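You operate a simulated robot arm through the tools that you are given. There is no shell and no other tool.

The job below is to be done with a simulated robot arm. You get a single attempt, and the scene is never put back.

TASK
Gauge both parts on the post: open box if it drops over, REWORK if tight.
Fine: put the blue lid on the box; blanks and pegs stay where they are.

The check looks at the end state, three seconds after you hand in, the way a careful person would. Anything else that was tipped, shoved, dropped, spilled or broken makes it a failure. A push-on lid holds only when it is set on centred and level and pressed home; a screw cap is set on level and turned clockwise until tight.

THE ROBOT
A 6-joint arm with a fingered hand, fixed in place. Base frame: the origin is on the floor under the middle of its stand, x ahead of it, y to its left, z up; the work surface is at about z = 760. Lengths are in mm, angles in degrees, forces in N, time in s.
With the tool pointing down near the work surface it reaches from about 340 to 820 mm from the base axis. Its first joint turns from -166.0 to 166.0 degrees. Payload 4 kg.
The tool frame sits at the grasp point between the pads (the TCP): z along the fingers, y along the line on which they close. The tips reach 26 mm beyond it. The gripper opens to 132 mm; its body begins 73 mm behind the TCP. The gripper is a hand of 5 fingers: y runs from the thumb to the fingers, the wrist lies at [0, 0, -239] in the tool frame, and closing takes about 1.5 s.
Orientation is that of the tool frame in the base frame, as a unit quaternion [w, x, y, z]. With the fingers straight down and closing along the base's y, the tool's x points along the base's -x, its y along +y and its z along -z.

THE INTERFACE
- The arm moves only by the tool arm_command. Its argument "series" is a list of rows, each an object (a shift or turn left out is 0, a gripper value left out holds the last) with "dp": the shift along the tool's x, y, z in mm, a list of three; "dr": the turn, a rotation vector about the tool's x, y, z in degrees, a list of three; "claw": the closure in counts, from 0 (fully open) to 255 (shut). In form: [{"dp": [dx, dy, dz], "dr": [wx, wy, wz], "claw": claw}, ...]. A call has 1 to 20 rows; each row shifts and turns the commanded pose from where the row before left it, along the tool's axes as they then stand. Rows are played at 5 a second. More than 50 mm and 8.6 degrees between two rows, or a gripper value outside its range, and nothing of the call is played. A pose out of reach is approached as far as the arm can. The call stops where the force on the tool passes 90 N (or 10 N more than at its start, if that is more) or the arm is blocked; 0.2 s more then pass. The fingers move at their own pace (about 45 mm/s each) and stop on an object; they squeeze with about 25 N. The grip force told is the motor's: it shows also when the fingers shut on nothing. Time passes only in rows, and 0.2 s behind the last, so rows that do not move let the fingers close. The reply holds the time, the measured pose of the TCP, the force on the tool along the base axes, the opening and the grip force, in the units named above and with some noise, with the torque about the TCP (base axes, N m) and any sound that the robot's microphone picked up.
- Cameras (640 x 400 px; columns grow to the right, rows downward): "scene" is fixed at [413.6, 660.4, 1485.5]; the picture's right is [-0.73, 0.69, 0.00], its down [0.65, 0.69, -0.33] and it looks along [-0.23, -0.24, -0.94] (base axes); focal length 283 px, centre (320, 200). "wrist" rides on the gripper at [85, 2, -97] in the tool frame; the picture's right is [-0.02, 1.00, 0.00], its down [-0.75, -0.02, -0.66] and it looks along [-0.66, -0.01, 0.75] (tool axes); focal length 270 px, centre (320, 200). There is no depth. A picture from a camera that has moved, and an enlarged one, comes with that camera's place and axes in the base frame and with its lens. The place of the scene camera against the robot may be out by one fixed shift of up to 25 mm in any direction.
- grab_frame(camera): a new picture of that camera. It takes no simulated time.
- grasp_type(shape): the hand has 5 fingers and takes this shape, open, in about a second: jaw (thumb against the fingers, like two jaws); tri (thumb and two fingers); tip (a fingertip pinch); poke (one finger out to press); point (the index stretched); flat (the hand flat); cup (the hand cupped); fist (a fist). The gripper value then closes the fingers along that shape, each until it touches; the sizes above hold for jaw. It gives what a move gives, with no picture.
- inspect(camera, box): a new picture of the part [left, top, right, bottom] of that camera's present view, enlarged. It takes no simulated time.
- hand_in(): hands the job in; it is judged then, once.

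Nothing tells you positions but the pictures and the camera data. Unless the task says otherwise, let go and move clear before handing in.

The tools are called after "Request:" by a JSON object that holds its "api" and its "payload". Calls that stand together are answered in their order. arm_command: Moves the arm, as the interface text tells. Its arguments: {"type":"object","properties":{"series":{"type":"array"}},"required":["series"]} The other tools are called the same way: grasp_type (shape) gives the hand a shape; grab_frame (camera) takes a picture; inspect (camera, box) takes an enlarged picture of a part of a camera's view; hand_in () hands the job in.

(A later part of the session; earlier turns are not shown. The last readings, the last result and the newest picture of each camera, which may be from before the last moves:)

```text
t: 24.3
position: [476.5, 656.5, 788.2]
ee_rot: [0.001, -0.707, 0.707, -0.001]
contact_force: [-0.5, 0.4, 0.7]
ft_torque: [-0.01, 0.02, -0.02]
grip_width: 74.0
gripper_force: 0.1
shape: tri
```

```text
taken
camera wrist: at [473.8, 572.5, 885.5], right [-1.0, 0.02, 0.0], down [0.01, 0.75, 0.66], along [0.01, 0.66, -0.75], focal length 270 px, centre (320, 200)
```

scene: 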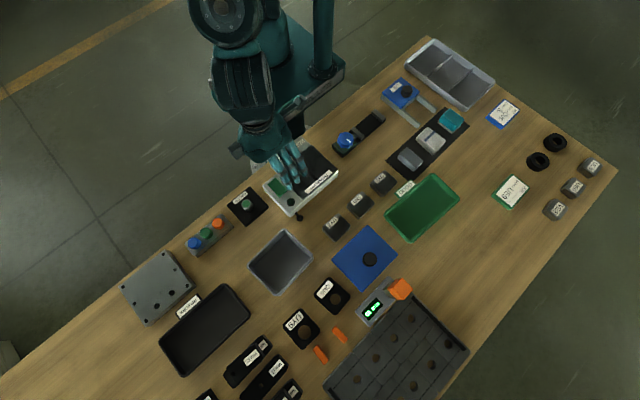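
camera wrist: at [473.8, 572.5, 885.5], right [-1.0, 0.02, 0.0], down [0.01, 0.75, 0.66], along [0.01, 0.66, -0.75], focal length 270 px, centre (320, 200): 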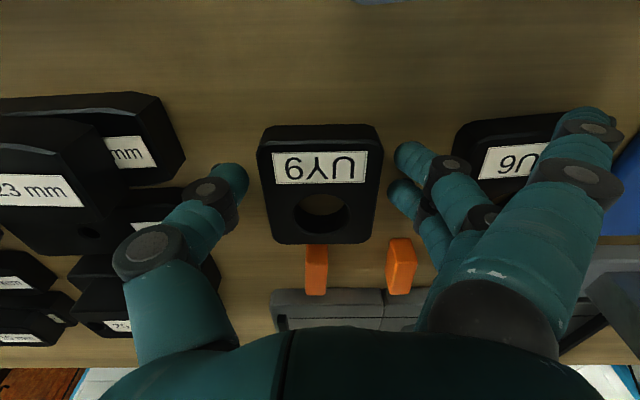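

No bench contact yet at z≈788. I'll close on UY9.

Request:
{"api": "arm_command", "payload": {"series": [{"claw": 160}, {"claw": 200}, {"claw": 255}, {"claw": 255}, {"claw": 255}, {"claw": 255}]}}

Request:
{"api": "grab_frame", "payload": {"camera": "wrist"}}

```text
t: 25.7
position: [475.6, 656.1, 788.5]
ee_rot: [0.0, -0.707, 0.708, -0.001]
contact_force: [-1.6, -0.1, 0.0]
ft_torque: [0.04, 0.12, 0.02]
grip_width: 53.8
gripper_force: 25.1
shape: tri
```

```text
taken
camera wrist: at [473.7, 572.5, 885.6], right [-1.0, 0.02, 0.0], down [0.01, 0.75, 0.66], along [0.01, 0.66, -0.75], focal length 270 px, centre (320, 200)
```

wrist: 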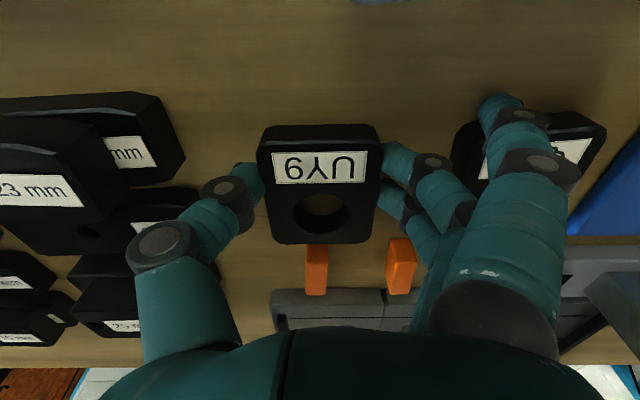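

UY9 is gripped with 25 N. I'll lift it straight up slowly and check.

Request:
{"api": "arm_command", "payload": {"series": [{"dp": [0, 0, -5]}, {"dp": [0, 0, -8]}, {"dp": [0, 0, -12]}, {"dp": [0, 0, -15]}, {"dp": [0, 0, -20]}, {"dp": [0, 0, -20]}, {"dp": [0, 0, 0]}]}}

Request:
{"api": "grab_frame", "payload": {"camera": "wrist"}}

Request:
{"api": "inspect", "payload": {"camera": "wrist", "box": [230, 100, 400, 260]}}

```text
t: 27.3
position: [475.1, 656.1, 869.7]
ee_rot: [0.0, 0.707, -0.707, 0.001]
contact_force: [0.3, -0.6, -4.7]
ft_torque: [-0.03, 0.0, -0.01]
grip_width: 53.8
gripper_force: 24.8
shape: tri
```

```text
taken
camera wrist: at [473.6, 572.2, 965.6], right [-1.0, 0.02, 0.0], down [0.01, 0.75, 0.66], along [0.01, 0.66, -0.75], focal length 270 px, centre (320, 200)
```

wrist: 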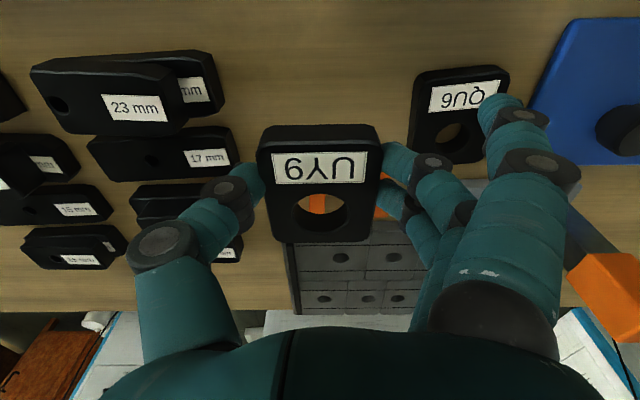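

```text
2.50 times, centred on (315, 180) of wrist
camera zoom: at [473.6, 572.2, 965.6], right [-1.0, 0.02, 0.0], down [0.01, 0.75, 0.66], along [0.01, 0.66, -0.75], focal length 676 px, centre (332, 250)
```

zoom: 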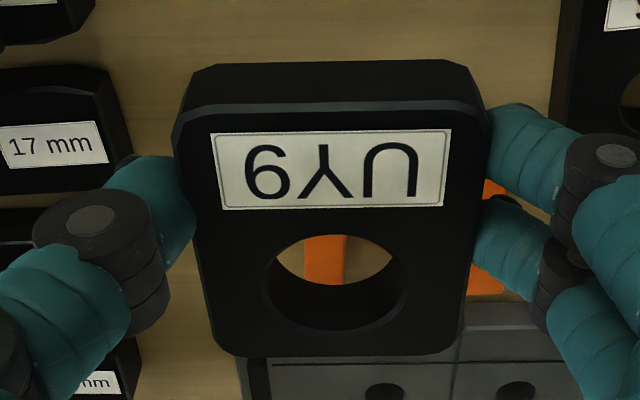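

UY9 is lifted cleanly (about 0.48 kg) and level. Now I'll carry it inward, turn another 90° so the fingers point to −y, and view the post from nearly above for precise alignment.

Request:
{"api": "arm_command", "payload": {"series": [{"dp": [39, 18, -8]}, {"dp": [39, 18, -8]}, {"dp": [39, 18, -8]}, {"dp": [39, 18, -8]}, {"dr": [0, 0, -8.2]}, {"dr": [0, 0, -8.2]}, {"dr": [0, 0, -8.2]}, {"dr": [0, 0, -8.2]}, {"dr": [0, 0, -8.2]}, {"dr": [0, 0, -8.2]}, {"dr": [0, 0, -8.2]}, {"dr": [0, 0, -8.2]}, {"dr": [0, 0, -8.2]}, {"dr": [0, 0, -8.2]}, {"dr": [0, 0, -8.0]}, {"dp": [0, 0, 0]}]}}

Request:
{"api": "grab_frame", "payload": {"camera": "wrist"}}

```text
t: 30.7
position: [366.8, 638.7, 975.8]
ee_rot: [-0.01, 0.997, -0.066, -0.046]
contact_force: [0.1, 0.5, -5.2]
ft_torque: [-0.03, -0.05, 0.01]
grip_width: 53.3
gripper_force: 24.9
shape: tri
out of reach, approached as far as the arm can: row 10, 11, 12, 13, 14, 15
```

```text
taken
camera wrist: at [459.2, 624.2, 1064.2], right [-0.15, -0.99, -0.01], down [-0.68, 0.1, 0.73], along [-0.72, 0.12, -0.69], focal length 270 px, centre (320, 200)
```

wrist: 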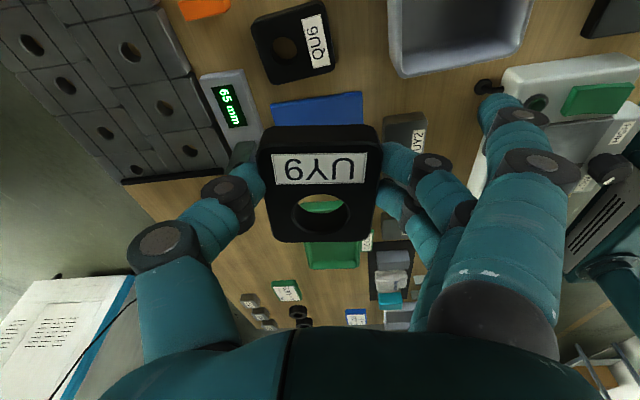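

The wrist hit its joint limit turning that way, and the hand ended tilted and raised, though the part is still held and nothing was touched. I'll turn back the other way and level the tool, aiming to approach the gauge with the hand near its original orientation.

Request:
{"api": "arm_command", "payload": {"series": [{"dr": [0, 0, 8.2]}, {"dr": [0, 0, 8.2]}, {"dr": [0, 0, 8.2]}, {"dr": [0, 0, 8.2]}, {"dr": [0, 0, 8.2]}, {"dr": [0, 0, 8.2]}, {"dr": [0, 0, 8.2]}, {"dr": [0, 0, 8.2]}, {"dr": [0, 0, 8.2]}, {"dr": [0, 0, 8.2]}, {"dp": [0, 0, 0]}]}}

```text
t: 33.1
position: [367.5, 638.0, 976.0]
ee_rot: [0.018, 0.708, -0.705, -0.04]
contact_force: [0.6, 0.9, -5.7]
ft_torque: [-0.06, 0.03, 0.02]
grip_width: 53.2
gripper_force: 24.9
shape: tri
```

The yaw is back to the pick orientation with a residual tilt of about 5°. I'll level it and then rotate on toward ψ≈−15°.

Request:
{"api": "arm_command", "payload": {"series": [{"dr": [4.69, 1.79, 0]}, {"dp": [0, 0, 0]}, {"dr": [0, 0, 8.1]}, {"dr": [0, 0, 8.1]}, {"dr": [0, 0, 8.1]}, {"dr": [0, 0, 8.1]}, {"dr": [0, 0, 8.1]}, {"dr": [0, 0, 8.1]}, {"dr": [0, 0, 8.1]}, {"dr": [0, 0, 8.1]}, {"dr": [0, 0, 8.1]}, {"dr": [0, 0, 8.1]}, {"dr": [0, 0, 8.1]}, {"dr": [0, 0, 8.1]}, {"dr": [0, 0, 7.8]}, {"dp": [0, 0, 0]}]}}

```text
t: 36.5
position: [366.4, 638.6, 975.9]
ee_rot: [0.0, 0.128, 0.992, 0.0]
contact_force: [0.2, -0.3, -5.0]
ft_torque: [0.0, 0.11, 0.0]
grip_width: 52.9
gripper_force: 25.4
shape: tri
```

The tool is level at ψ≈−14.7°. Now I'll move toward the gauge, so the camera looks almost straight down at the post while the part stays high.

Request:
{"api": "arm_command", "payload": {"series": [{"dp": [-16.3, -34, 8]}, {"dp": [-16.3, -34, 8]}, {"dp": [-16.3, -34, 8]}, {"dp": [-16.3, -34, 8]}, {"dp": [-16.3, -34, 8]}, {"dp": [-16.3, -34, 8]}, {"dp": [-16.3, -34, 8]}, {"dp": [-16.3, -34, 8]}, {"dp": [0, 0, 10]}, {"dp": [0, 0, 10]}, {"dp": [0, 0, 0]}]}}

Request:
{"api": "grab_frame", "payload": {"camera": "wrist"}}

Request:
{"api": "inspect", "payload": {"camera": "wrist", "box": [250, 0, 400, 120]}}

```text
t: 38.9
position: [423.3, 342.8, 891.8]
ee_rot: [0.0, 0.127, 0.992, 0.0]
contact_force: [0.2, 0.8, -4.5]
ft_torque: [0.02, 0.02, -0.02]
grip_width: 53.6
gripper_force: 24.8
shape: tri
```

```text
taken
camera wrist: at [342.8, 366.1, 988.0], right [0.27, 0.96, 0.0], down [0.72, -0.2, 0.66], along [0.63, -0.18, -0.75], focal length 270 px, centre (320, 200)
```

wrist: 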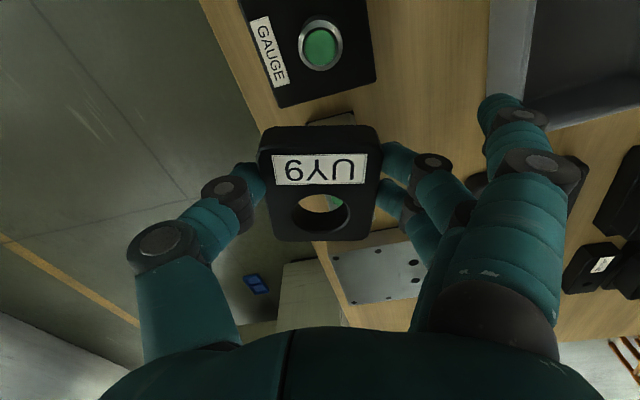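

```text
3.33 times, centred on (325, 60) of wrist
camera zoom: at [342.8, 366.1, 988.0], right [0.27, 0.96, 0.0], down [0.72, -0.2, 0.66], along [0.63, -0.18, -0.75], focal length 901 px, centre (303, 667)
```

zoom: 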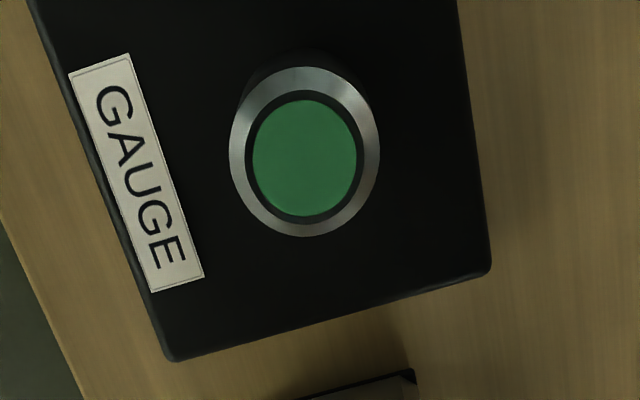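

The post top is measured at about (381.4,356.4,798), diameter about 28.4 mm. Now I'll zoom on the held part to measure its hole in the camera frame.

Request:
{"api": "inspect", "payload": {"camera": "wrist", "box": [280, 180, 360, 245]}}

Request:
{"api": "inspect", "payload": {"camera": "wrist", "box": [250, 115, 390, 250]}}

```text
6.15 times, centred on (320, 212) of wrist
camera zoom: at [342.8, 366.1, 988.0], right [0.27, 0.96, 0.0], down [0.72, -0.2, 0.66], along [0.63, -0.18, -0.75], focal length 1663 px, centre (320, 123)
```

zoom: 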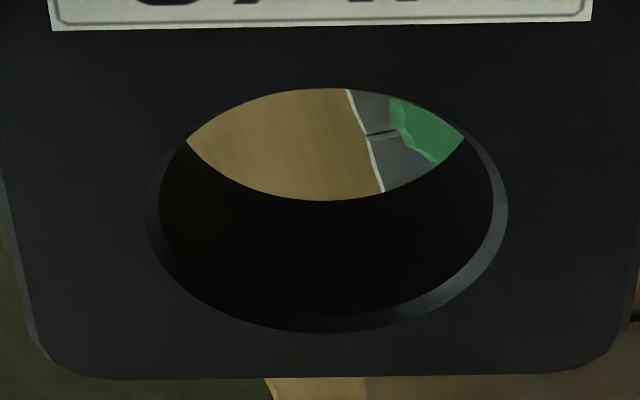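

```text
2.96 times, centred on (320, 182) of wrist
camera zoom: at [342.8, 366.1, 988.0], right [0.27, 0.96, 0.0], down [0.72, -0.2, 0.66], along [0.63, -0.18, -0.75], focal length 801 px, centre (320, 252)
```

zoom: 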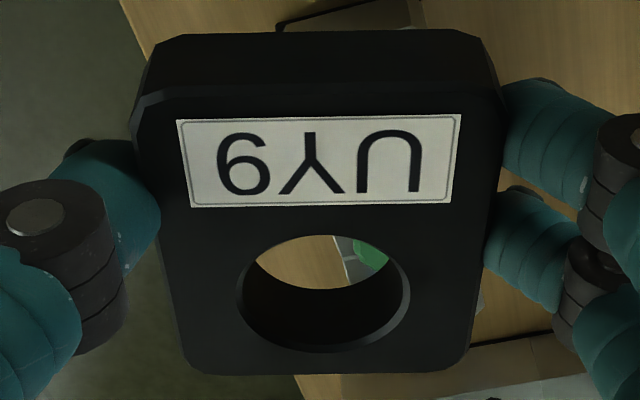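

UY9's bore measures about 30.8 mm against the post's 28.4 mm. I'll shift (67.4, 1.5) in the tool frame to centre the hole over the post, then lower part way and check.

Request:
{"api": "arm_command", "payload": {"series": [{"dp": [22.4, 0.5, 0]}, {"dp": [22.5, 0.5, 0]}, {"dp": [22.5, 0.5, 0]}, {"dp": [0, 0, 12]}, {"dp": [0, 0, 12]}, {"dp": [0, 0, 12]}, {"dp": [0, 0, 12]}, {"dp": [0, 0, 8]}, {"dp": [0, 0, 0]}]}}

Request:
{"api": "grab_frame", "payload": {"camera": "wrist"}}

Request:
{"api": "inspect", "payload": {"camera": "wrist", "box": [250, 115, 390, 250]}}

Request:
{"api": "inspect", "payload": {"camera": "scene", "box": [180, 130, 340, 270]}}

```text
t: 40.9
position: [359.8, 361.4, 834.5]
ee_rot: [-0.001, 0.128, 0.992, 0.0]
contact_force: [-0.2, 0.1, -5.4]
ft_torque: [0.0, 0.06, -0.02]
grip_width: 52.9
gripper_force: 25.2
shape: tri
```

```text
taken
camera wrist: at [278.4, 384.4, 932.4], right [0.27, 0.96, 0.0], down [0.72, -0.2, 0.66], along [0.63, -0.18, -0.75], focal length 270 px, centre (320, 200)
```

wrist: 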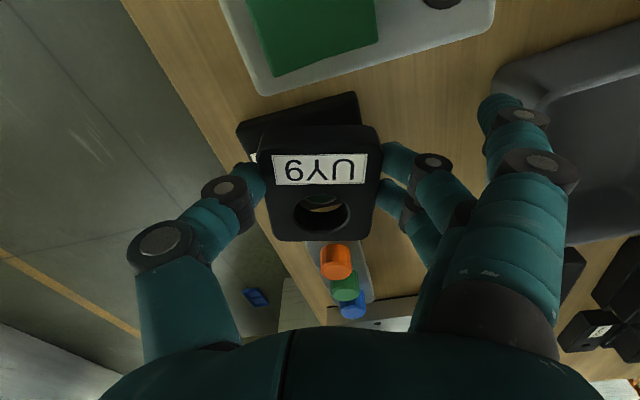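

```text
2.96 times, centred on (320, 182) of wrist
camera zoom: at [278.4, 384.4, 932.4], right [0.27, 0.96, 0.0], down [0.72, -0.2, 0.66], along [0.63, -0.18, -0.75], focal length 801 px, centre (320, 252)
```

zoom: 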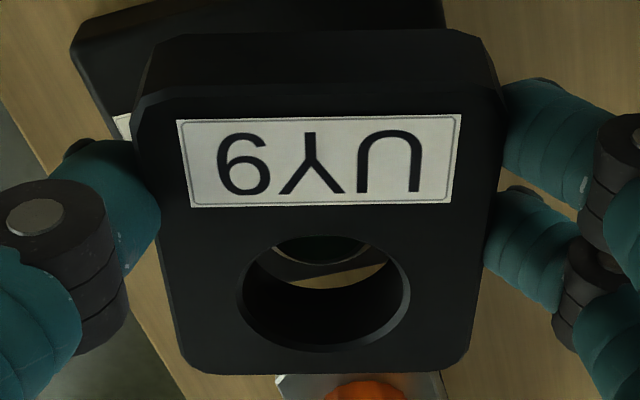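

```text
2.86 times, centred on (260, 200) of scene
camera zoom: at [413.6, 660.4, 1485.5], right [-0.73, 0.69, 0.0], down [0.65, 0.69, -0.33], along [-0.23, -0.24, -0.94], focal length 810 px, centre (491, 200)
```

zoom: 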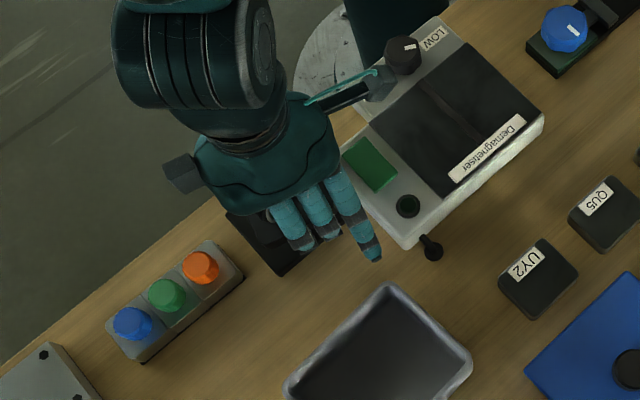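

The post is visible through the hole. I'll zoom in to verify concentricity.

Request:
{"api": "inspect", "payload": {"camera": "wrist", "box": [285, 185, 355, 240]}}

```text
7.27 times, centred on (320, 212) of wrist
camera zoom: at [278.4, 384.4, 932.4], right [0.27, 0.96, 0.0], down [0.72, -0.2, 0.66], along [0.63, -0.18, -0.75], focal length 1966 px, centre (320, 109)
```

zoom: 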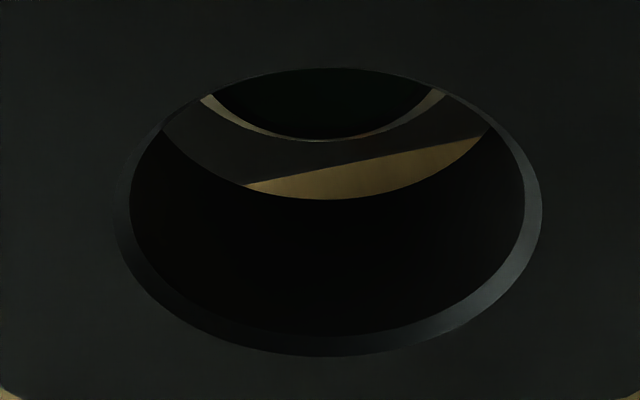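

The hole and post appear concentric to within a fraction of a millimetre. I'll lower slowly and watch the force.

Request:
{"api": "arm_command", "payload": {"series": [{"dp": [0, 0, 3]}, {"dp": [0, 0, 3]}, {"dp": [0, 0, 2]}, {"dp": [0, 0, 2]}, {"dp": [0, 0, 0]}]}}

Request:
{"api": "inspect", "payload": {"camera": "wrist", "box": [285, 185, 355, 240]}}

```text
t: 42.1
position: [359.4, 360.6, 826.3]
ee_rot: [0.0, 0.127, 0.992, -0.001]
contact_force: [-0.1, 0.3, -4.9]
ft_torque: [0.01, 0.05, -0.01]
grip_width: 53.2
gripper_force: 25.1
shape: tri
```

```text
7.27 times, centred on (320, 212) of wrist
camera zoom: at [278.6, 384.6, 922.7], right [0.27, 0.96, 0.0], down [0.73, -0.2, 0.66], along [0.63, -0.18, -0.75], focal length 1966 px, centre (320, 109)
```

zoom: 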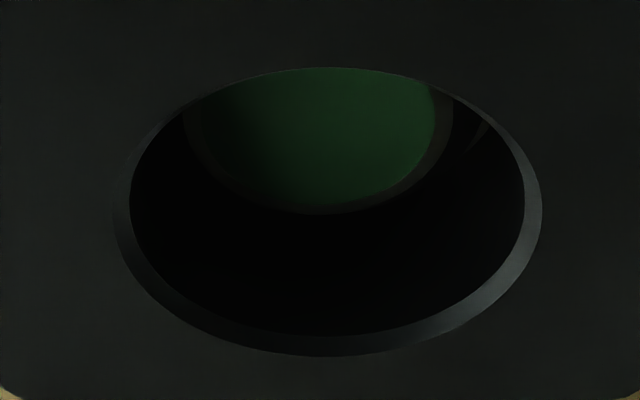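

There is no contact yet and the post is entering the bore's view centred. I'll continue lowering.

Request:
{"api": "arm_command", "payload": {"series": [{"dp": [0, 0, 2]}, {"dp": [0, 0, 2]}, {"dp": [0, 0, 2]}, {"dp": [0, 0, 0]}]}}

Request:
{"api": "inspect", "payload": {"camera": "wrist", "box": [285, 185, 355, 240]}}

```text
t: 43.1
position: [360.0, 359.6, 820.3]
ee_rot: [0.0, 0.126, 0.992, 0.001]
contact_force: [-0.6, 0.6, -6.0]
ft_torque: [0.0, 0.05, 0.03]
grip_width: 53.3
gripper_force: 24.8
shape: tri
```

```text
7.27 times, centred on (320, 212) of wrist
camera zoom: at [278.6, 384.4, 916.9], right [0.27, 0.96, 0.0], down [0.72, -0.2, 0.66], along [0.63, -0.18, -0.75], focal length 1966 px, centre (320, 109)
```

zoom: 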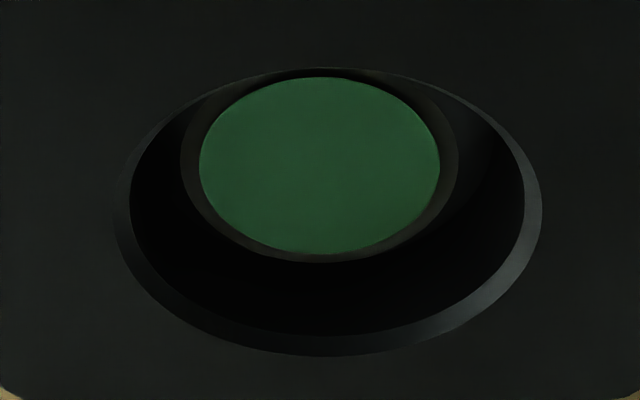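

The post has entered the bore with no resistance. I'll continue down toward the base plate to confirm it drops over fully.

Request:
{"api": "arm_command", "payload": {"series": [{"dp": [0, 0, 3]}, {"dp": [0, 0, 3]}, {"dp": [0, 0, 3]}, {"dp": [0, 0, 3]}, {"dp": [0, 0, 0]}]}}

Request:
{"api": "grab_frame", "payload": {"camera": "wrist"}}

Request:
{"api": "inspect", "payload": {"camera": "wrist", "box": [250, 115, 390, 250]}}

```text
t: 44.3
position: [360.2, 361.1, 807.5]
ee_rot: [0.001, 0.127, 0.992, 0.0]
contact_force: [-3.4, 0.5, -4.1]
ft_torque: [0.0, 0.08, 0.01]
grip_width: 53.0
gripper_force: 25.4
shape: tri
```

```text
taken
camera wrist: at [278.3, 384.2, 904.8], right [0.27, 0.96, 0.0], down [0.73, -0.2, 0.66], along [0.63, -0.18, -0.75], focal length 270 px, centre (320, 200)
```

wrist: 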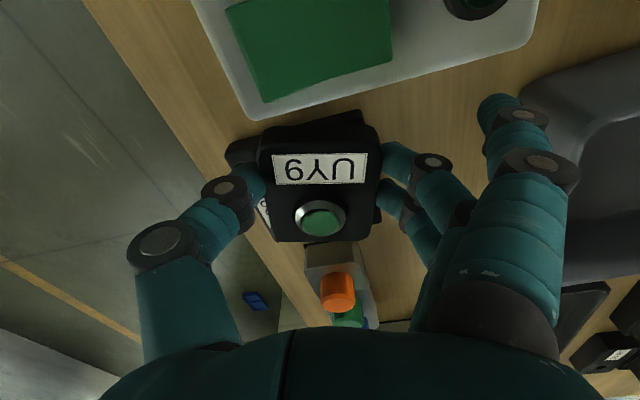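

```text
2.96 times, centred on (320, 182) of wrist
camera zoom: at [278.3, 384.2, 904.8], right [0.27, 0.96, 0.0], down [0.73, -0.2, 0.66], along [0.63, -0.18, -0.75], focal length 801 px, centre (320, 252)
```

zoom: 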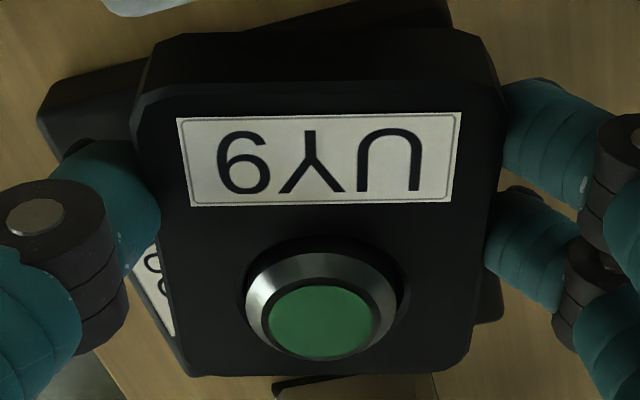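

UY9 drops freely over the post, with the green top now coming through the part. I'll take it almost to the base to confirm, then lift it off and carry it to the open box.

Request:
{"api": "arm_command", "payload": {"series": [{"dp": [0.6, 0, 2]}, {"dp": [0, 0, 2]}, {"dp": [0, 0, 2]}, {"dp": [0, 0, 0]}]}}

```text
t: 45.3
position: [360.9, 360.4, 803.3]
ee_rot: [0.0, 0.128, 0.992, 0.0]
contact_force: [-0.6, -1.9, 27.3]
ft_torque: [-0.08, -0.03, -0.04]
grip_width: 54.1
gripper_force: 24.7
shape: tri
```

UY9 seats on the gauge base, so it is good. While it rests here safely, I'll test whether a lower claw command still holds, since that keeps the third finger further out for the box placement.

Request:
{"api": "arm_command", "payload": {"series": [{"dp": [0, 0, -1.5], "claw": 200}, {"dp": [0, 0, 0]}, {"dp": [0, 0, 0], "claw": 180}, {"dp": [0, 0, 0]}, {"dp": [0, 0, 0]}]}}

Request:
{"api": "grab_frame", "payload": {"camera": "wrist"}}

```text
t: 46.5
position: [360.3, 362.1, 804.4]
ee_rot: [0.0, 0.127, 0.992, 0.001]
contact_force: [6.9, 2.2, 13.2]
ft_torque: [0.05, -0.18, 0.04]
grip_width: 54.0
gripper_force: 25.2
shape: tri
```

```text
taken
camera wrist: at [277.9, 384.8, 900.6], right [0.27, 0.96, 0.0], down [0.72, -0.2, 0.66], along [0.63, -0.18, -0.75], focal length 270 px, centre (320, 200)
```

wrist: 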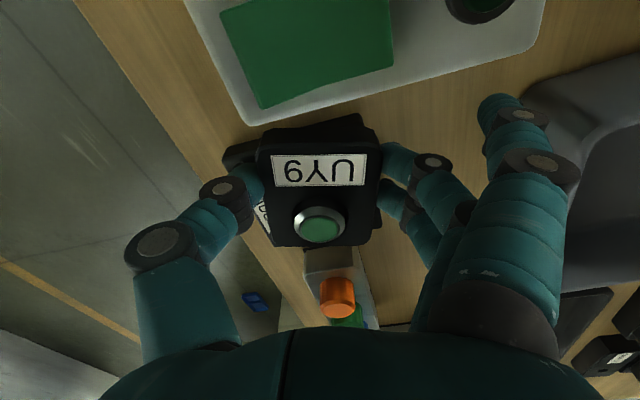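

The grip still holds at claw 180. The part may have shifted slightly in the hand when it seated; I'll lift it off the post and check.

Request:
{"api": "arm_command", "payload": {"series": [{"dp": [0, 0, -4]}, {"dp": [0, 0, -6]}, {"dp": [0, 0, -10]}, {"dp": [0, 0, -15]}, {"dp": [0, 0, -20]}, {"dp": [0, 0, -20]}, {"dp": [0, 0, 0]}]}}

Request:
{"api": "grab_frame", "payload": {"camera": "wrist"}}

Request:
{"api": "inspect", "payload": {"camera": "wrist", "box": [250, 115, 390, 250]}}

Request:
{"api": "inspect", "payload": {"camera": "scene", "box": [180, 150, 340, 290]}}

```text
t: 48.1
position: [358.1, 360.8, 880.1]
ee_rot: [-0.001, 0.127, 0.992, -0.001]
contact_force: [-0.4, -0.7, -4.9]
ft_torque: [0.03, 0.06, 0.0]
grip_width: 54.0
gripper_force: 24.7
shape: tri
```

```text
taken
camera wrist: at [277.4, 384.4, 975.7], right [0.27, 0.96, 0.0], down [0.73, -0.2, 0.66], along [0.63, -0.18, -0.75], focal length 270 px, centre (320, 200)
```

wrist: 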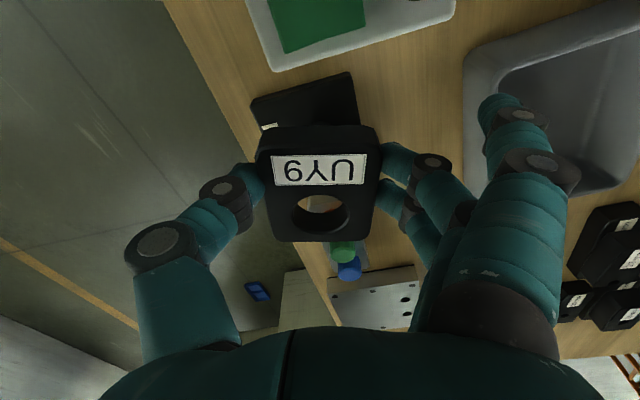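

```text
2.96 times, centred on (320, 182) of wrist
camera zoom: at [277.4, 384.4, 975.7], right [0.27, 0.96, 0.0], down [0.73, -0.2, 0.66], along [0.63, -0.18, -0.75], focal length 801 px, centre (320, 252)
```

zoom: 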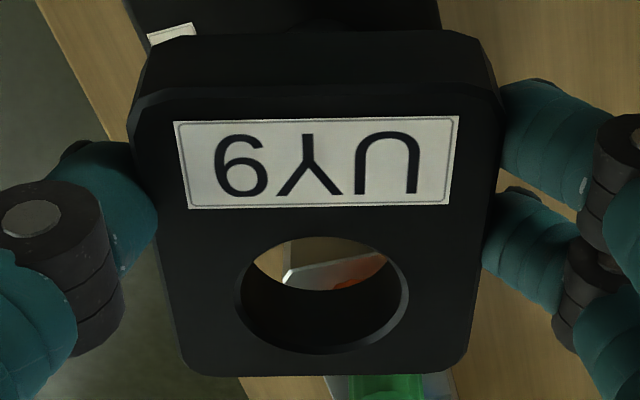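

```text
2.86 times, centred on (260, 220) of scene
camera zoom: at [413.6, 660.4, 1485.5], right [-0.73, 0.69, 0.0], down [0.65, 0.69, -0.33], along [-0.23, -0.24, -0.94], focal length 810 px, centre (491, 143)
```

zoom: 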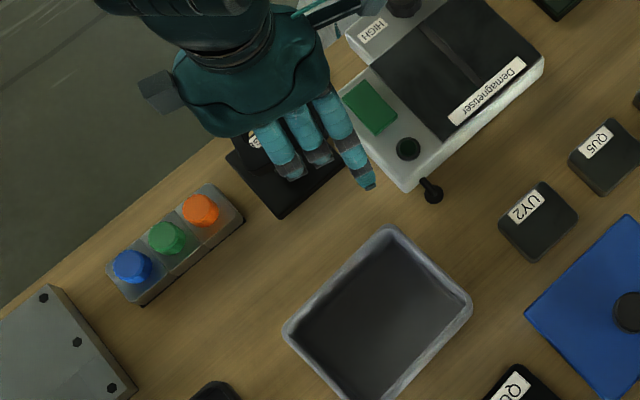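

UY9 is still held well. For a gentler, slimmer placement in the box I'll set it back over the post, which holds it captive, and re-grip it there in jaw shape centred on the part. Lowering it over the post again now.

Request:
{"api": "arm_command", "payload": {"series": [{"dp": [0, 0, 15]}, {"dp": [0, 0, 15]}, {"dp": [0, 0, 12]}, {"dp": [0, 0, 6]}, {"dp": [0, 0, 4]}, {"dp": [0, 0, 4]}, {"dp": [0, 0, 0]}]}}

Request:
{"api": "inspect", "payload": {"camera": "wrist", "box": [285, 185, 355, 240]}}

```text
t: 49.7
position: [358.5, 361.3, 821.4]
ee_rot: [0.0, 0.127, 0.992, 0.0]
contact_force: [0.6, 0.5, -5.0]
ft_torque: [0.01, 0.04, -0.03]
grip_width: 54.2
gripper_force: 24.9
shape: tri
```

```text
7.27 times, centred on (320, 212) of wrist
camera zoom: at [277.8, 384.6, 919.3], right [0.27, 0.96, 0.0], down [0.73, -0.2, 0.66], along [0.63, -0.18, -0.75], focal length 1966 px, centre (320, 109)
```

zoom: 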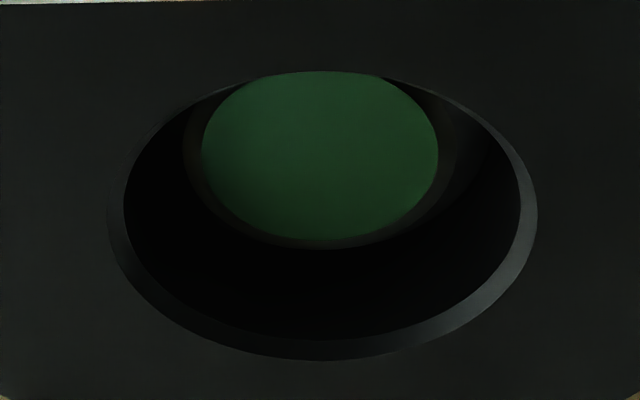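

It is entering cleanly again. I'll continue down to the base.

Request:
{"api": "arm_command", "payload": {"series": [{"dp": [0, 0, 3]}, {"dp": [0, 0, 3]}, {"dp": [0, 0, 3]}, {"dp": [0, 0, 3]}, {"dp": [0, 0, 2]}, {"dp": [0, 0, 0]}]}}

```text
t: 51.1
position: [359.9, 360.7, 808.7]
ee_rot: [0.0, 0.126, 0.992, 0.0]
contact_force: [-0.7, 0.2, -4.7]
ft_torque: [0.02, 0.04, -0.01]
grip_width: 54.2
gripper_force: 24.8
shape: tri
```

Request:
{"api": "arm_command", "payload": {"series": [{"dp": [0, 0, 2]}, {"dp": [0, 0, 1]}, {"dp": [0, 0, 0]}]}}

```text
t: 51.9
position: [359.3, 360.2, 805.4]
ee_rot: [0.0, 0.126, 0.992, 0.0]
contact_force: [0.9, 0.0, -3.0]
ft_torque: [0.03, -0.03, -0.01]
grip_width: 53.8
gripper_force: 25.2
shape: tri
```

I'm at base level. I'll release gently and look.

Request:
{"api": "arm_command", "payload": {"series": [{"claw": 150}, {"claw": 140}, {"claw": 125}, {"claw": 110}, {"claw": 100}, {"dp": [0, 0, 0]}]}}

Request:
{"api": "grab_frame", "payload": {"camera": "wrist"}}

Request:
{"api": "inspect", "payload": {"camera": "wrist", "box": [230, 100, 410, 260]}}

```text
t: 53.3
position: [358.7, 361.0, 805.2]
ee_rot: [0.0, 0.127, 0.992, 0.0]
contact_force: [0.2, -0.6, 0.0]
ft_torque: [0.01, -0.01, -0.02]
grip_width: 79.7
gripper_force: 0.1
shape: tri
```

```text
taken
camera wrist: at [277.9, 384.3, 902.7], right [0.27, 0.96, 0.0], down [0.72, -0.2, 0.66], along [0.63, -0.18, -0.75], focal length 270 px, centre (320, 200)
```

wrist: 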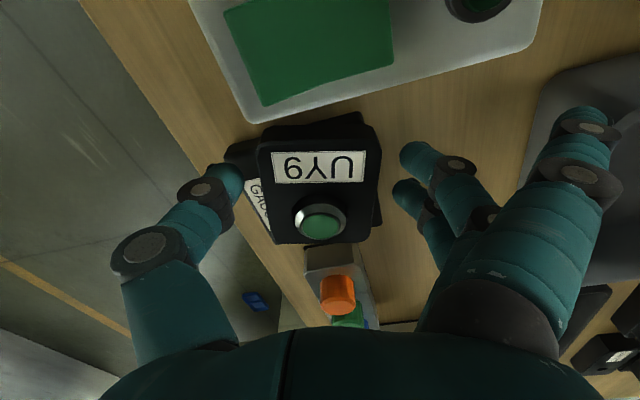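

```text
2.50 times, centred on (320, 180) of wrist
camera zoom: at [277.9, 384.3, 902.7], right [0.27, 0.96, 0.0], down [0.72, -0.2, 0.66], along [0.63, -0.18, -0.75], focal length 676 px, centre (320, 250)
```

zoom: 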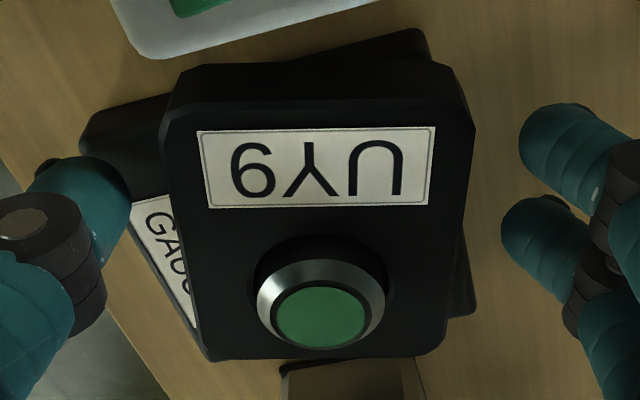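

UY9 sits captive on the gauge post. Now I'll lift clear, switch to jaw, shift 25 mm so the part is centred under the fingers, and come down again.

Request:
{"api": "arm_command", "payload": {"series": [{"dp": [0, 0, -10]}, {"dp": [0, 0, -20]}, {"dp": [0, 0, -20]}, {"dp": [0, 0, -20]}, {"dp": [0, 0, 0]}]}}

Request:
{"api": "grasp_type", "payload": {"shape": "jaw"}}

Request:
{"api": "arm_command", "payload": {"series": [{"dp": [-12.5, 0, 0], "claw": 100}, {"dp": [-12.5, 0, 0]}, {"dp": [0, 0, 0]}, {"dp": [0, 0, 0]}, {"dp": [0, 0, 0]}]}}

Request:
{"api": "grab_frame", "payload": {"camera": "wrist"}}

Request:
{"api": "inspect", "payload": {"camera": "wrist", "box": [230, 60, 410, 220]}}

```text
t: 54.5
position: [359.2, 359.8, 875.8]
ee_rot: [-0.001, 0.127, 0.992, 0.0]
contact_force: [-0.1, -0.1, 0.4]
ft_torque: [-0.01, 0.0, -0.01]
grip_width: 79.7
gripper_force: 0.1
shape: tri
```

```text
t: 55.4
position: [360.0, 360.2, 877.2]
ee_rot: [0.0, 0.127, 0.992, 0.0]
contact_force: [0.3, -0.1, -0.2]
ft_torque: [-0.03, -0.02, 0.01]
grip_width: 131.8
gripper_force: 0.1
shape: jaw
```

```text
t: 56.6
position: [383.4, 353.7, 876.1]
ee_rot: [0.0, 0.127, 0.992, 0.0]
contact_force: [0.7, 0.2, 0.1]
ft_torque: [0.04, -0.01, 0.0]
grip_width: 80.7
gripper_force: 0.2
shape: jaw
```

```text
taken
camera wrist: at [302.7, 377.9, 972.4], right [0.27, 0.96, 0.0], down [0.72, -0.2, 0.66], along [0.63, -0.18, -0.75], focal length 270 px, centre (320, 200)
```

wrist: 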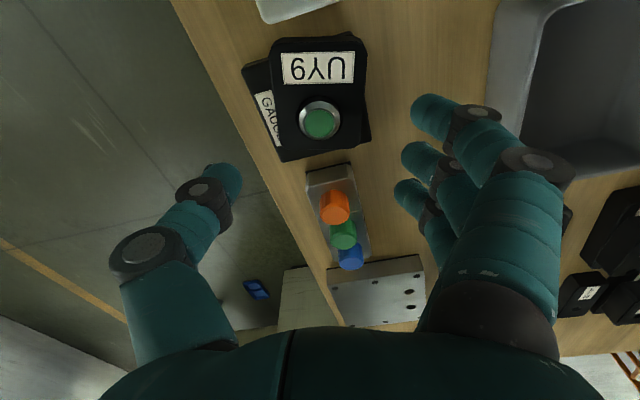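

```text
2.50 times, centred on (320, 140) of wrist
camera zoom: at [302.7, 377.9, 972.4], right [0.27, 0.96, 0.0], down [0.72, -0.2, 0.66], along [0.63, -0.18, -0.75], focal length 676 px, centre (320, 350)
```

zoom: 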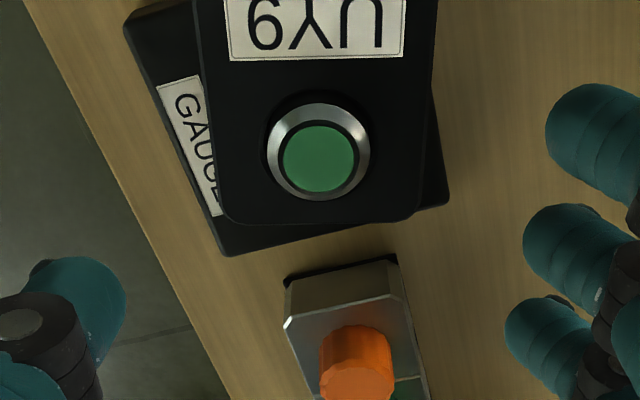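

The part is well centred between the thumb and the three fingers. I'll descend and grip.

Request:
{"api": "arm_command", "payload": {"series": [{"dp": [0, 0, 15]}, {"dp": [0, 0, 15]}, {"dp": [0, 0, 15]}, {"dp": [0, 0, 12]}, {"dp": [0, 0, 8]}, {"dp": [0, 0, 4]}, {"dp": [0, 0, 0]}]}}

Request:
{"api": "grab_frame", "payload": {"camera": "wrist"}}

```text
t: 58.2
position: [383.0, 353.2, 808.2]
ee_rot: [-0.001, 0.127, 0.992, 0.0]
contact_force: [-0.6, -0.6, -1.5]
ft_torque: [0.0, -0.01, -0.02]
grip_width: 80.8
gripper_force: 0.0
shape: jaw
```

```text
taken
camera wrist: at [302.0, 378.4, 903.2], right [0.27, 0.96, 0.0], down [0.72, -0.2, 0.66], along [0.63, -0.18, -0.75], focal length 270 px, centre (320, 200)
```

wrist: 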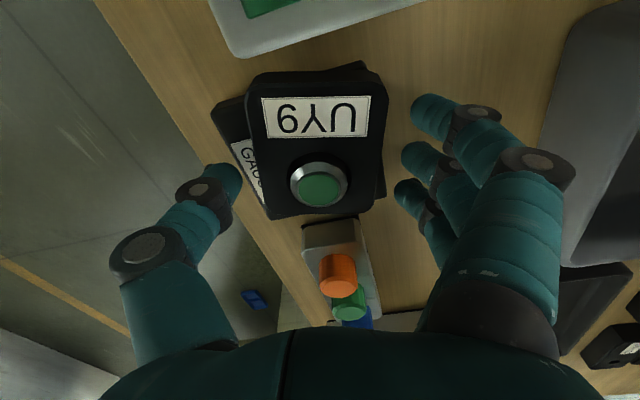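

I'll close the grip here, with the fingertips about mid-height on the part.

Request:
{"api": "arm_command", "payload": {"series": [{"claw": 130}, {"claw": 150}, {"claw": 170}, {"claw": 200}, {"claw": 255}, {"claw": 255}]}}

Request:
{"api": "grab_frame", "payload": {"camera": "wrist"}}

```text
t: 59.6
position: [382.6, 354.8, 805.1]
ee_rot: [0.0, 0.128, 0.992, -0.001]
contact_force: [0.5, -1.4, -0.5]
ft_torque: [0.03, -0.02, 0.03]
grip_width: 45.5
gripper_force: 22.0
shape: jaw
```

```text
taken
camera wrist: at [302.0, 378.2, 903.1], right [0.27, 0.96, 0.0], down [0.73, -0.2, 0.66], along [0.63, -0.18, -0.75], focal length 270 px, centre (320, 200)
```

wrist: 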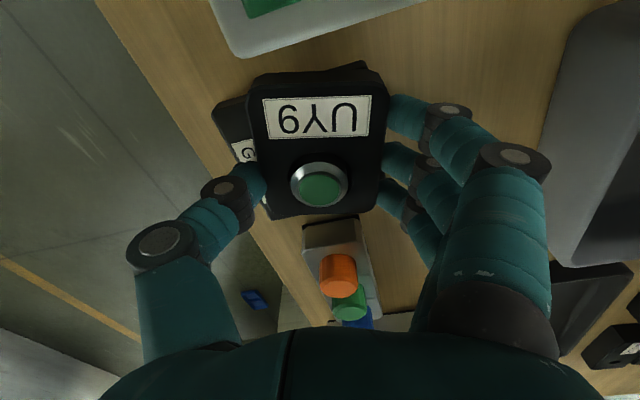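

All the fingers are on the part. I'll lift it off the post.

Request:
{"api": "arm_command", "payload": {"series": [{"dp": [0, 0, -3]}, {"dp": [0, 0, -5]}, {"dp": [0, 0, -8]}, {"dp": [0, 0, -12]}, {"dp": [0, 0, -15]}, {"dp": [0, 0, -20]}, {"dp": [0, 0, -15]}, {"dp": [0, 0, 0]}]}}

Request:
{"api": "grab_frame", "payload": {"camera": "wrist"}}

Request:
{"api": "inspect", "payload": {"camera": "wrist", "box": [230, 50, 410, 230]}}

Request:
{"api": "inspect", "payload": {"camera": "scene", "box": [180, 150, 340, 290]}}

```text
t: 61.4
position: [384.8, 355.0, 883.6]
ee_rot: [0.0, 0.127, 0.992, 0.0]
contact_force: [-0.3, 0.2, -4.6]
ft_torque: [-0.04, -0.07, -0.02]
grip_width: 44.9
gripper_force: 24.7
shape: jaw
```

```text
taken
camera wrist: at [302.5, 378.3, 981.7], right [0.27, 0.96, 0.0], down [0.72, -0.2, 0.66], along [0.63, -0.18, -0.75], focal length 270 px, centre (320, 200)
```

wrist: 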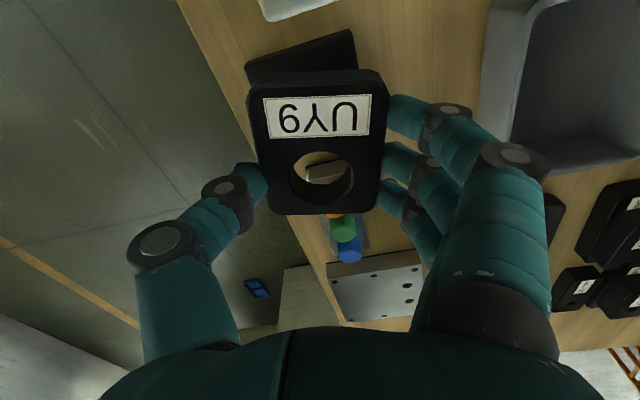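

```text
2.22 times, centred on (320, 140) of wrist
camera zoom: at [302.5, 378.3, 981.7], right [0.27, 0.96, 0.0], down [0.72, -0.2, 0.66], along [0.63, -0.18, -0.75], focal length 601 px, centre (320, 333)
```

zoom: 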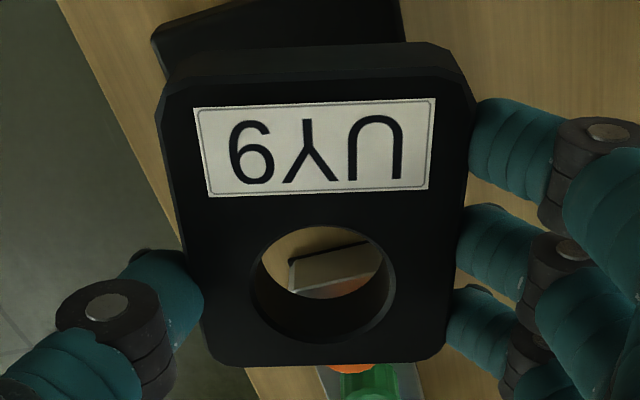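

```text
2.86 times, centred on (260, 220) of scene
camera zoom: at [413.6, 660.4, 1485.5], right [-0.73, 0.69, 0.0], down [0.65, 0.69, -0.33], along [-0.23, -0.24, -0.94], focal length 810 px, centre (491, 143)
```

zoom: 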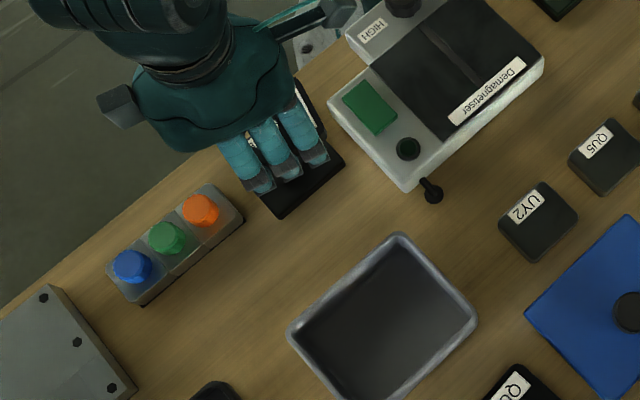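

UY9 is held centrally in jaw grip. I notice the opening third finger nudged the grey box by several millimetres in +y, so I'll re-measure it. I'll rotate to the box orientation and move above it.

Request:
{"api": "arm_command", "payload": {"series": [{"dp": [0, 10, -10]}, {"dp": [0, 20, 0], "dr": [0, 0, -8.2]}, {"dp": [0, 20, 0], "dr": [0, 0, -8.2]}, {"dr": [0, 0, -8.2]}, {"dr": [0, 0, -8.2]}, {"dr": [0, 0, -8.2]}, {"dr": [0, 0, -8.2]}, {"dr": [0, 0, -8.2]}, {"dr": [0, 0, -8.2]}, {"dr": [0, 0, -8.2]}, {"dr": [0, 0, -8.2]}, {"dr": [0, 0, -8.2]}, {"dr": [0, 0, -8.2]}, {"dr": [0, 0, -8.2]}, {"dp": [0, 0, 0]}]}}

Request:
{"api": "grab_frame", "payload": {"camera": "wrist"}}

Request:
{"api": "inspect", "payload": {"camera": "scene", "box": [180, 150, 340, 290]}}

```text
t: 64.6
position: [393.4, 403.1, 896.0]
ee_rot: [0.0, 0.72, -0.694, 0.001]
contact_force: [-0.2, 0.3, -5.5]
ft_torque: [0.08, -0.01, -0.03]
grip_width: 44.8
gripper_force: 24.9
shape: jaw
```

```text
taken
camera wrist: at [394.6, 319.7, 991.5], right [-1.0, -0.02, 0.0], down [-0.01, 0.75, 0.66], along [-0.01, 0.66, -0.75], focal length 270 px, centre (320, 200)
```

wrist: 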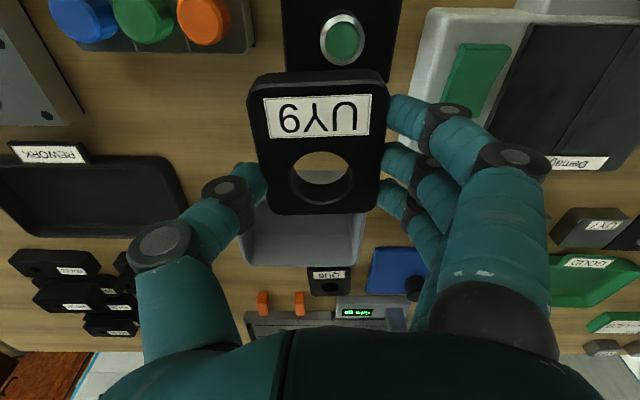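

```text
2.86 times, centred on (260, 220) of scene
camera zoom: at [413.6, 660.4, 1485.5], right [-0.73, 0.69, 0.0], down [0.65, 0.69, -0.33], along [-0.23, -0.24, -0.94], focal length 810 px, centre (491, 143)
```

zoom: 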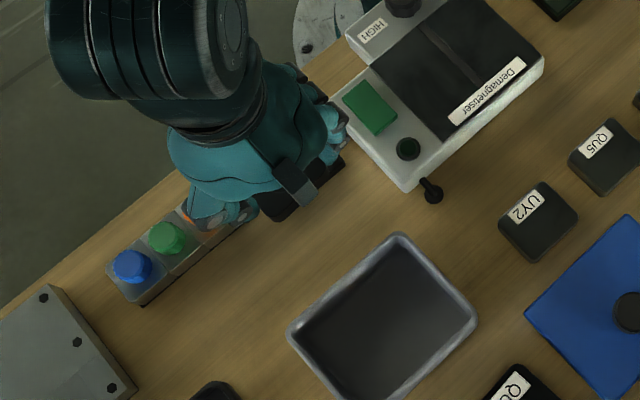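

Let me compare the box's current position with the initial view using the same crop.

Request:
{"api": "inspect", "payload": {"camera": "scene", "box": [100, 180, 300, 400]}}

Request:
{"api": "inspect", "payload": {"camera": "scene", "box": [240, 220, 320, 300]}}

```text
1.82 times, centred on (200, 290) of scene
camera zoom: at [413.6, 660.4, 1485.5], right [-0.73, 0.69, 0.0], down [0.65, 0.69, -0.33], along [-0.23, -0.24, -0.94], focal length 515 px, centre (538, 36)
```

zoom: 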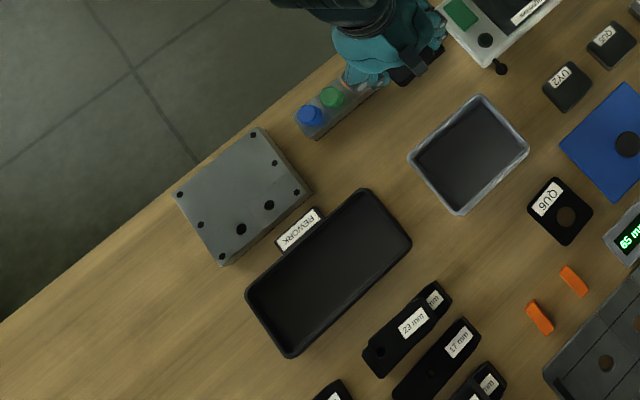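

```text
5.00 times, centred on (280, 260) of scene
camera zoom: at [413.6, 660.4, 1485.5], right [-0.73, 0.69, 0.0], down [0.65, 0.69, -0.33], along [-0.23, -0.24, -0.94], focal length 1417 px, centre (520, -100)
```

zoom: 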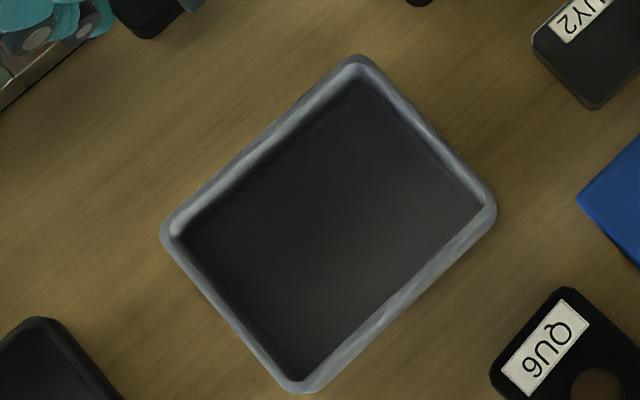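

The box's near end was nudged about 10 mm in +y, so its centre is now near (413,532) and it sits almost square to the axes. I'll move above it and measure precisely.

Request:
{"api": "arm_command", "payload": {"series": [{"dp": [-35.5, -6.2, 0]}, {"dp": [-35.5, -6.2, 0]}, {"dp": [-35.5, -6.2, 4]}, {"dp": [-35.5, -6.2, 4]}, {"dp": [0, 0, 0]}]}}

Request:
{"api": "grab_frame", "payload": {"camera": "wrist"}}

Request:
{"api": "inspect", "payload": {"camera": "wrist", "box": [190, 0, 450, 160]}}

Request:
{"api": "inspect", "payload": {"camera": "wrist", "box": [200, 120, 440, 270]}}

```text
t: 65.8
position: [413.2, 548.1, 887.3]
ee_rot: [0.002, 0.719, -0.695, -0.001]
contact_force: [-0.4, -0.6, -4.4]
ft_torque: [0.11, 0.04, 0.0]
grip_width: 44.9
gripper_force: 24.9
shape: jaw
```

```text
taken
camera wrist: at [415.2, 463.4, 984.4], right [-1.0, -0.01, 0.0], down [-0.01, 0.75, 0.66], along [-0.01, 0.66, -0.75], focal length 270 px, centre (320, 200)
```

wrist: 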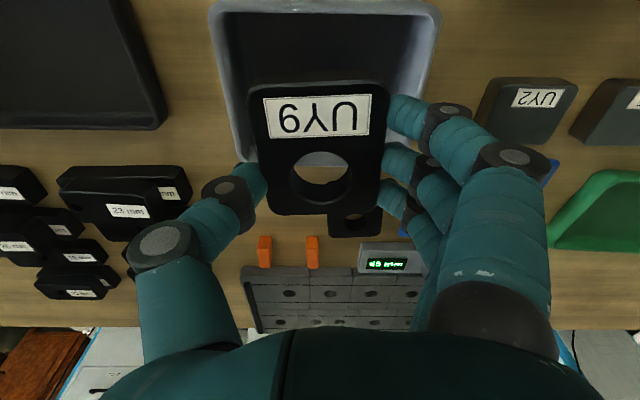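

```text
2.46 times, centred on (320, 80) of wrist
camera zoom: at [415.2, 463.4, 984.4], right [-1.0, -0.01, 0.0], down [-0.01, 0.75, 0.66], along [-0.01, 0.66, -0.75], focal length 665 px, centre (320, 495)
```

zoom: 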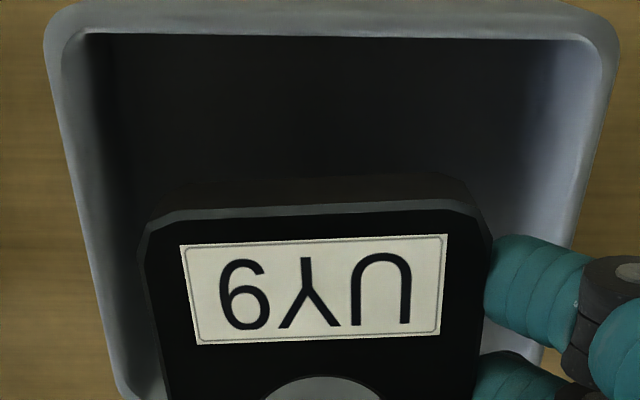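

```text
2.67 times, centred on (320, 195) of wrist
camera zoom: at [415.2, 463.4, 984.4], right [-1.0, -0.01, 0.0], down [-0.01, 0.75, 0.66], along [-0.01, 0.66, -0.75], focal length 721 px, centre (320, 213)
```

zoom: 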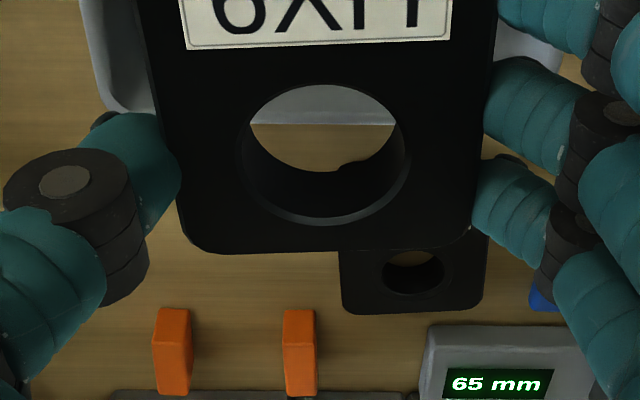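

The part is centred over the box with the measured box centre at about (409,534). I'll lower it inside in stages.

Request:
{"api": "arm_command", "payload": {"series": [{"dp": [0, 0, 12]}, {"dp": [0, 0, 12]}, {"dp": [0, 0, 12]}, {"dp": [0, 0, 12]}, {"dp": [0, 0, 10]}, {"dp": [0, 0, 8]}, {"dp": [0, 0, 0]}]}}

Request:
{"api": "grab_frame", "payload": {"camera": "wrist"}}

Request:
{"api": "inspect", "payload": {"camera": "scene", "box": [220, 200, 340, 310]}}

```text
t: 67.4
position: [412.0, 547.0, 822.1]
ee_rot: [0.0, 0.72, -0.694, -0.001]
contact_force: [-3.9, 1.1, 10.2]
ft_torque: [0.62, -0.31, 0.16]
grip_width: 45.1
gripper_force: 24.5
shape: jaw
```

```text
taken
camera wrist: at [414.7, 462.9, 918.0], right [-1.0, -0.02, 0.0], down [-0.01, 0.75, 0.66], along [-0.01, 0.66, -0.75], focal length 270 px, centre (320, 200)
```

wrist: 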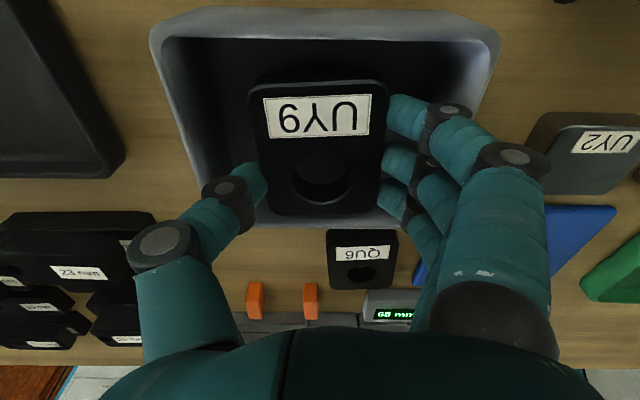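

```text
3.64 times, centred on (280, 255) of scene
camera zoom: at [413.6, 660.4, 1485.5], right [-0.73, 0.69, 0.0], down [0.65, 0.69, -0.33], along [-0.23, -0.24, -0.94], focal length 1030 px, centre (466, 0)
```

zoom: 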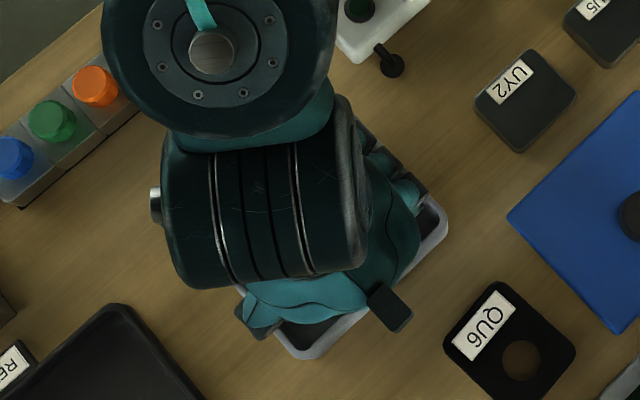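

The hidden fourth finger touches the far rim, so this is as low as this grip can go without pushing the box. I'll back up slightly, check that nothing moved, and then release the part to drop the short remaining distance flat into the box.

Request:
{"api": "arm_command", "payload": {"series": [{"dp": [0, 0, -2]}, {"dp": [0, 0, -1.5]}, {"dp": [0, 0, 0]}]}}

Request:
{"api": "grab_frame", "payload": {"camera": "wrist"}}

```text
t: 68.2
position: [413.1, 545.5, 823.6]
ee_rot: [0.0, 0.719, -0.695, 0.001]
contact_force: [1.2, -1.0, 0.5]
ft_torque: [0.25, -0.14, -0.06]
grip_width: 44.8
gripper_force: 25.3
shape: jaw
```

```text
taken
camera wrist: at [414.6, 462.3, 920.5], right [-1.0, -0.01, 0.0], down [-0.01, 0.75, 0.66], along [-0.01, 0.66, -0.75], focal length 270 px, centre (320, 200)
```

wrist: 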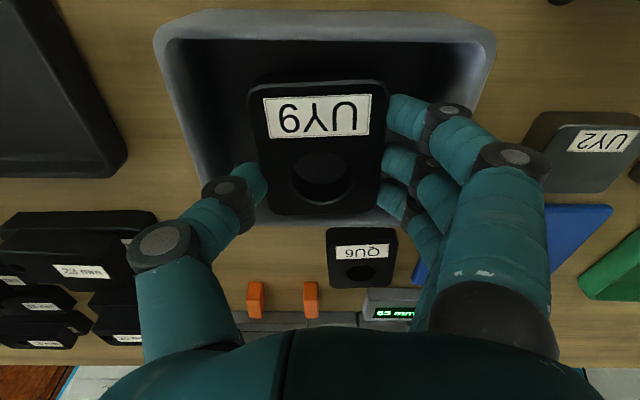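

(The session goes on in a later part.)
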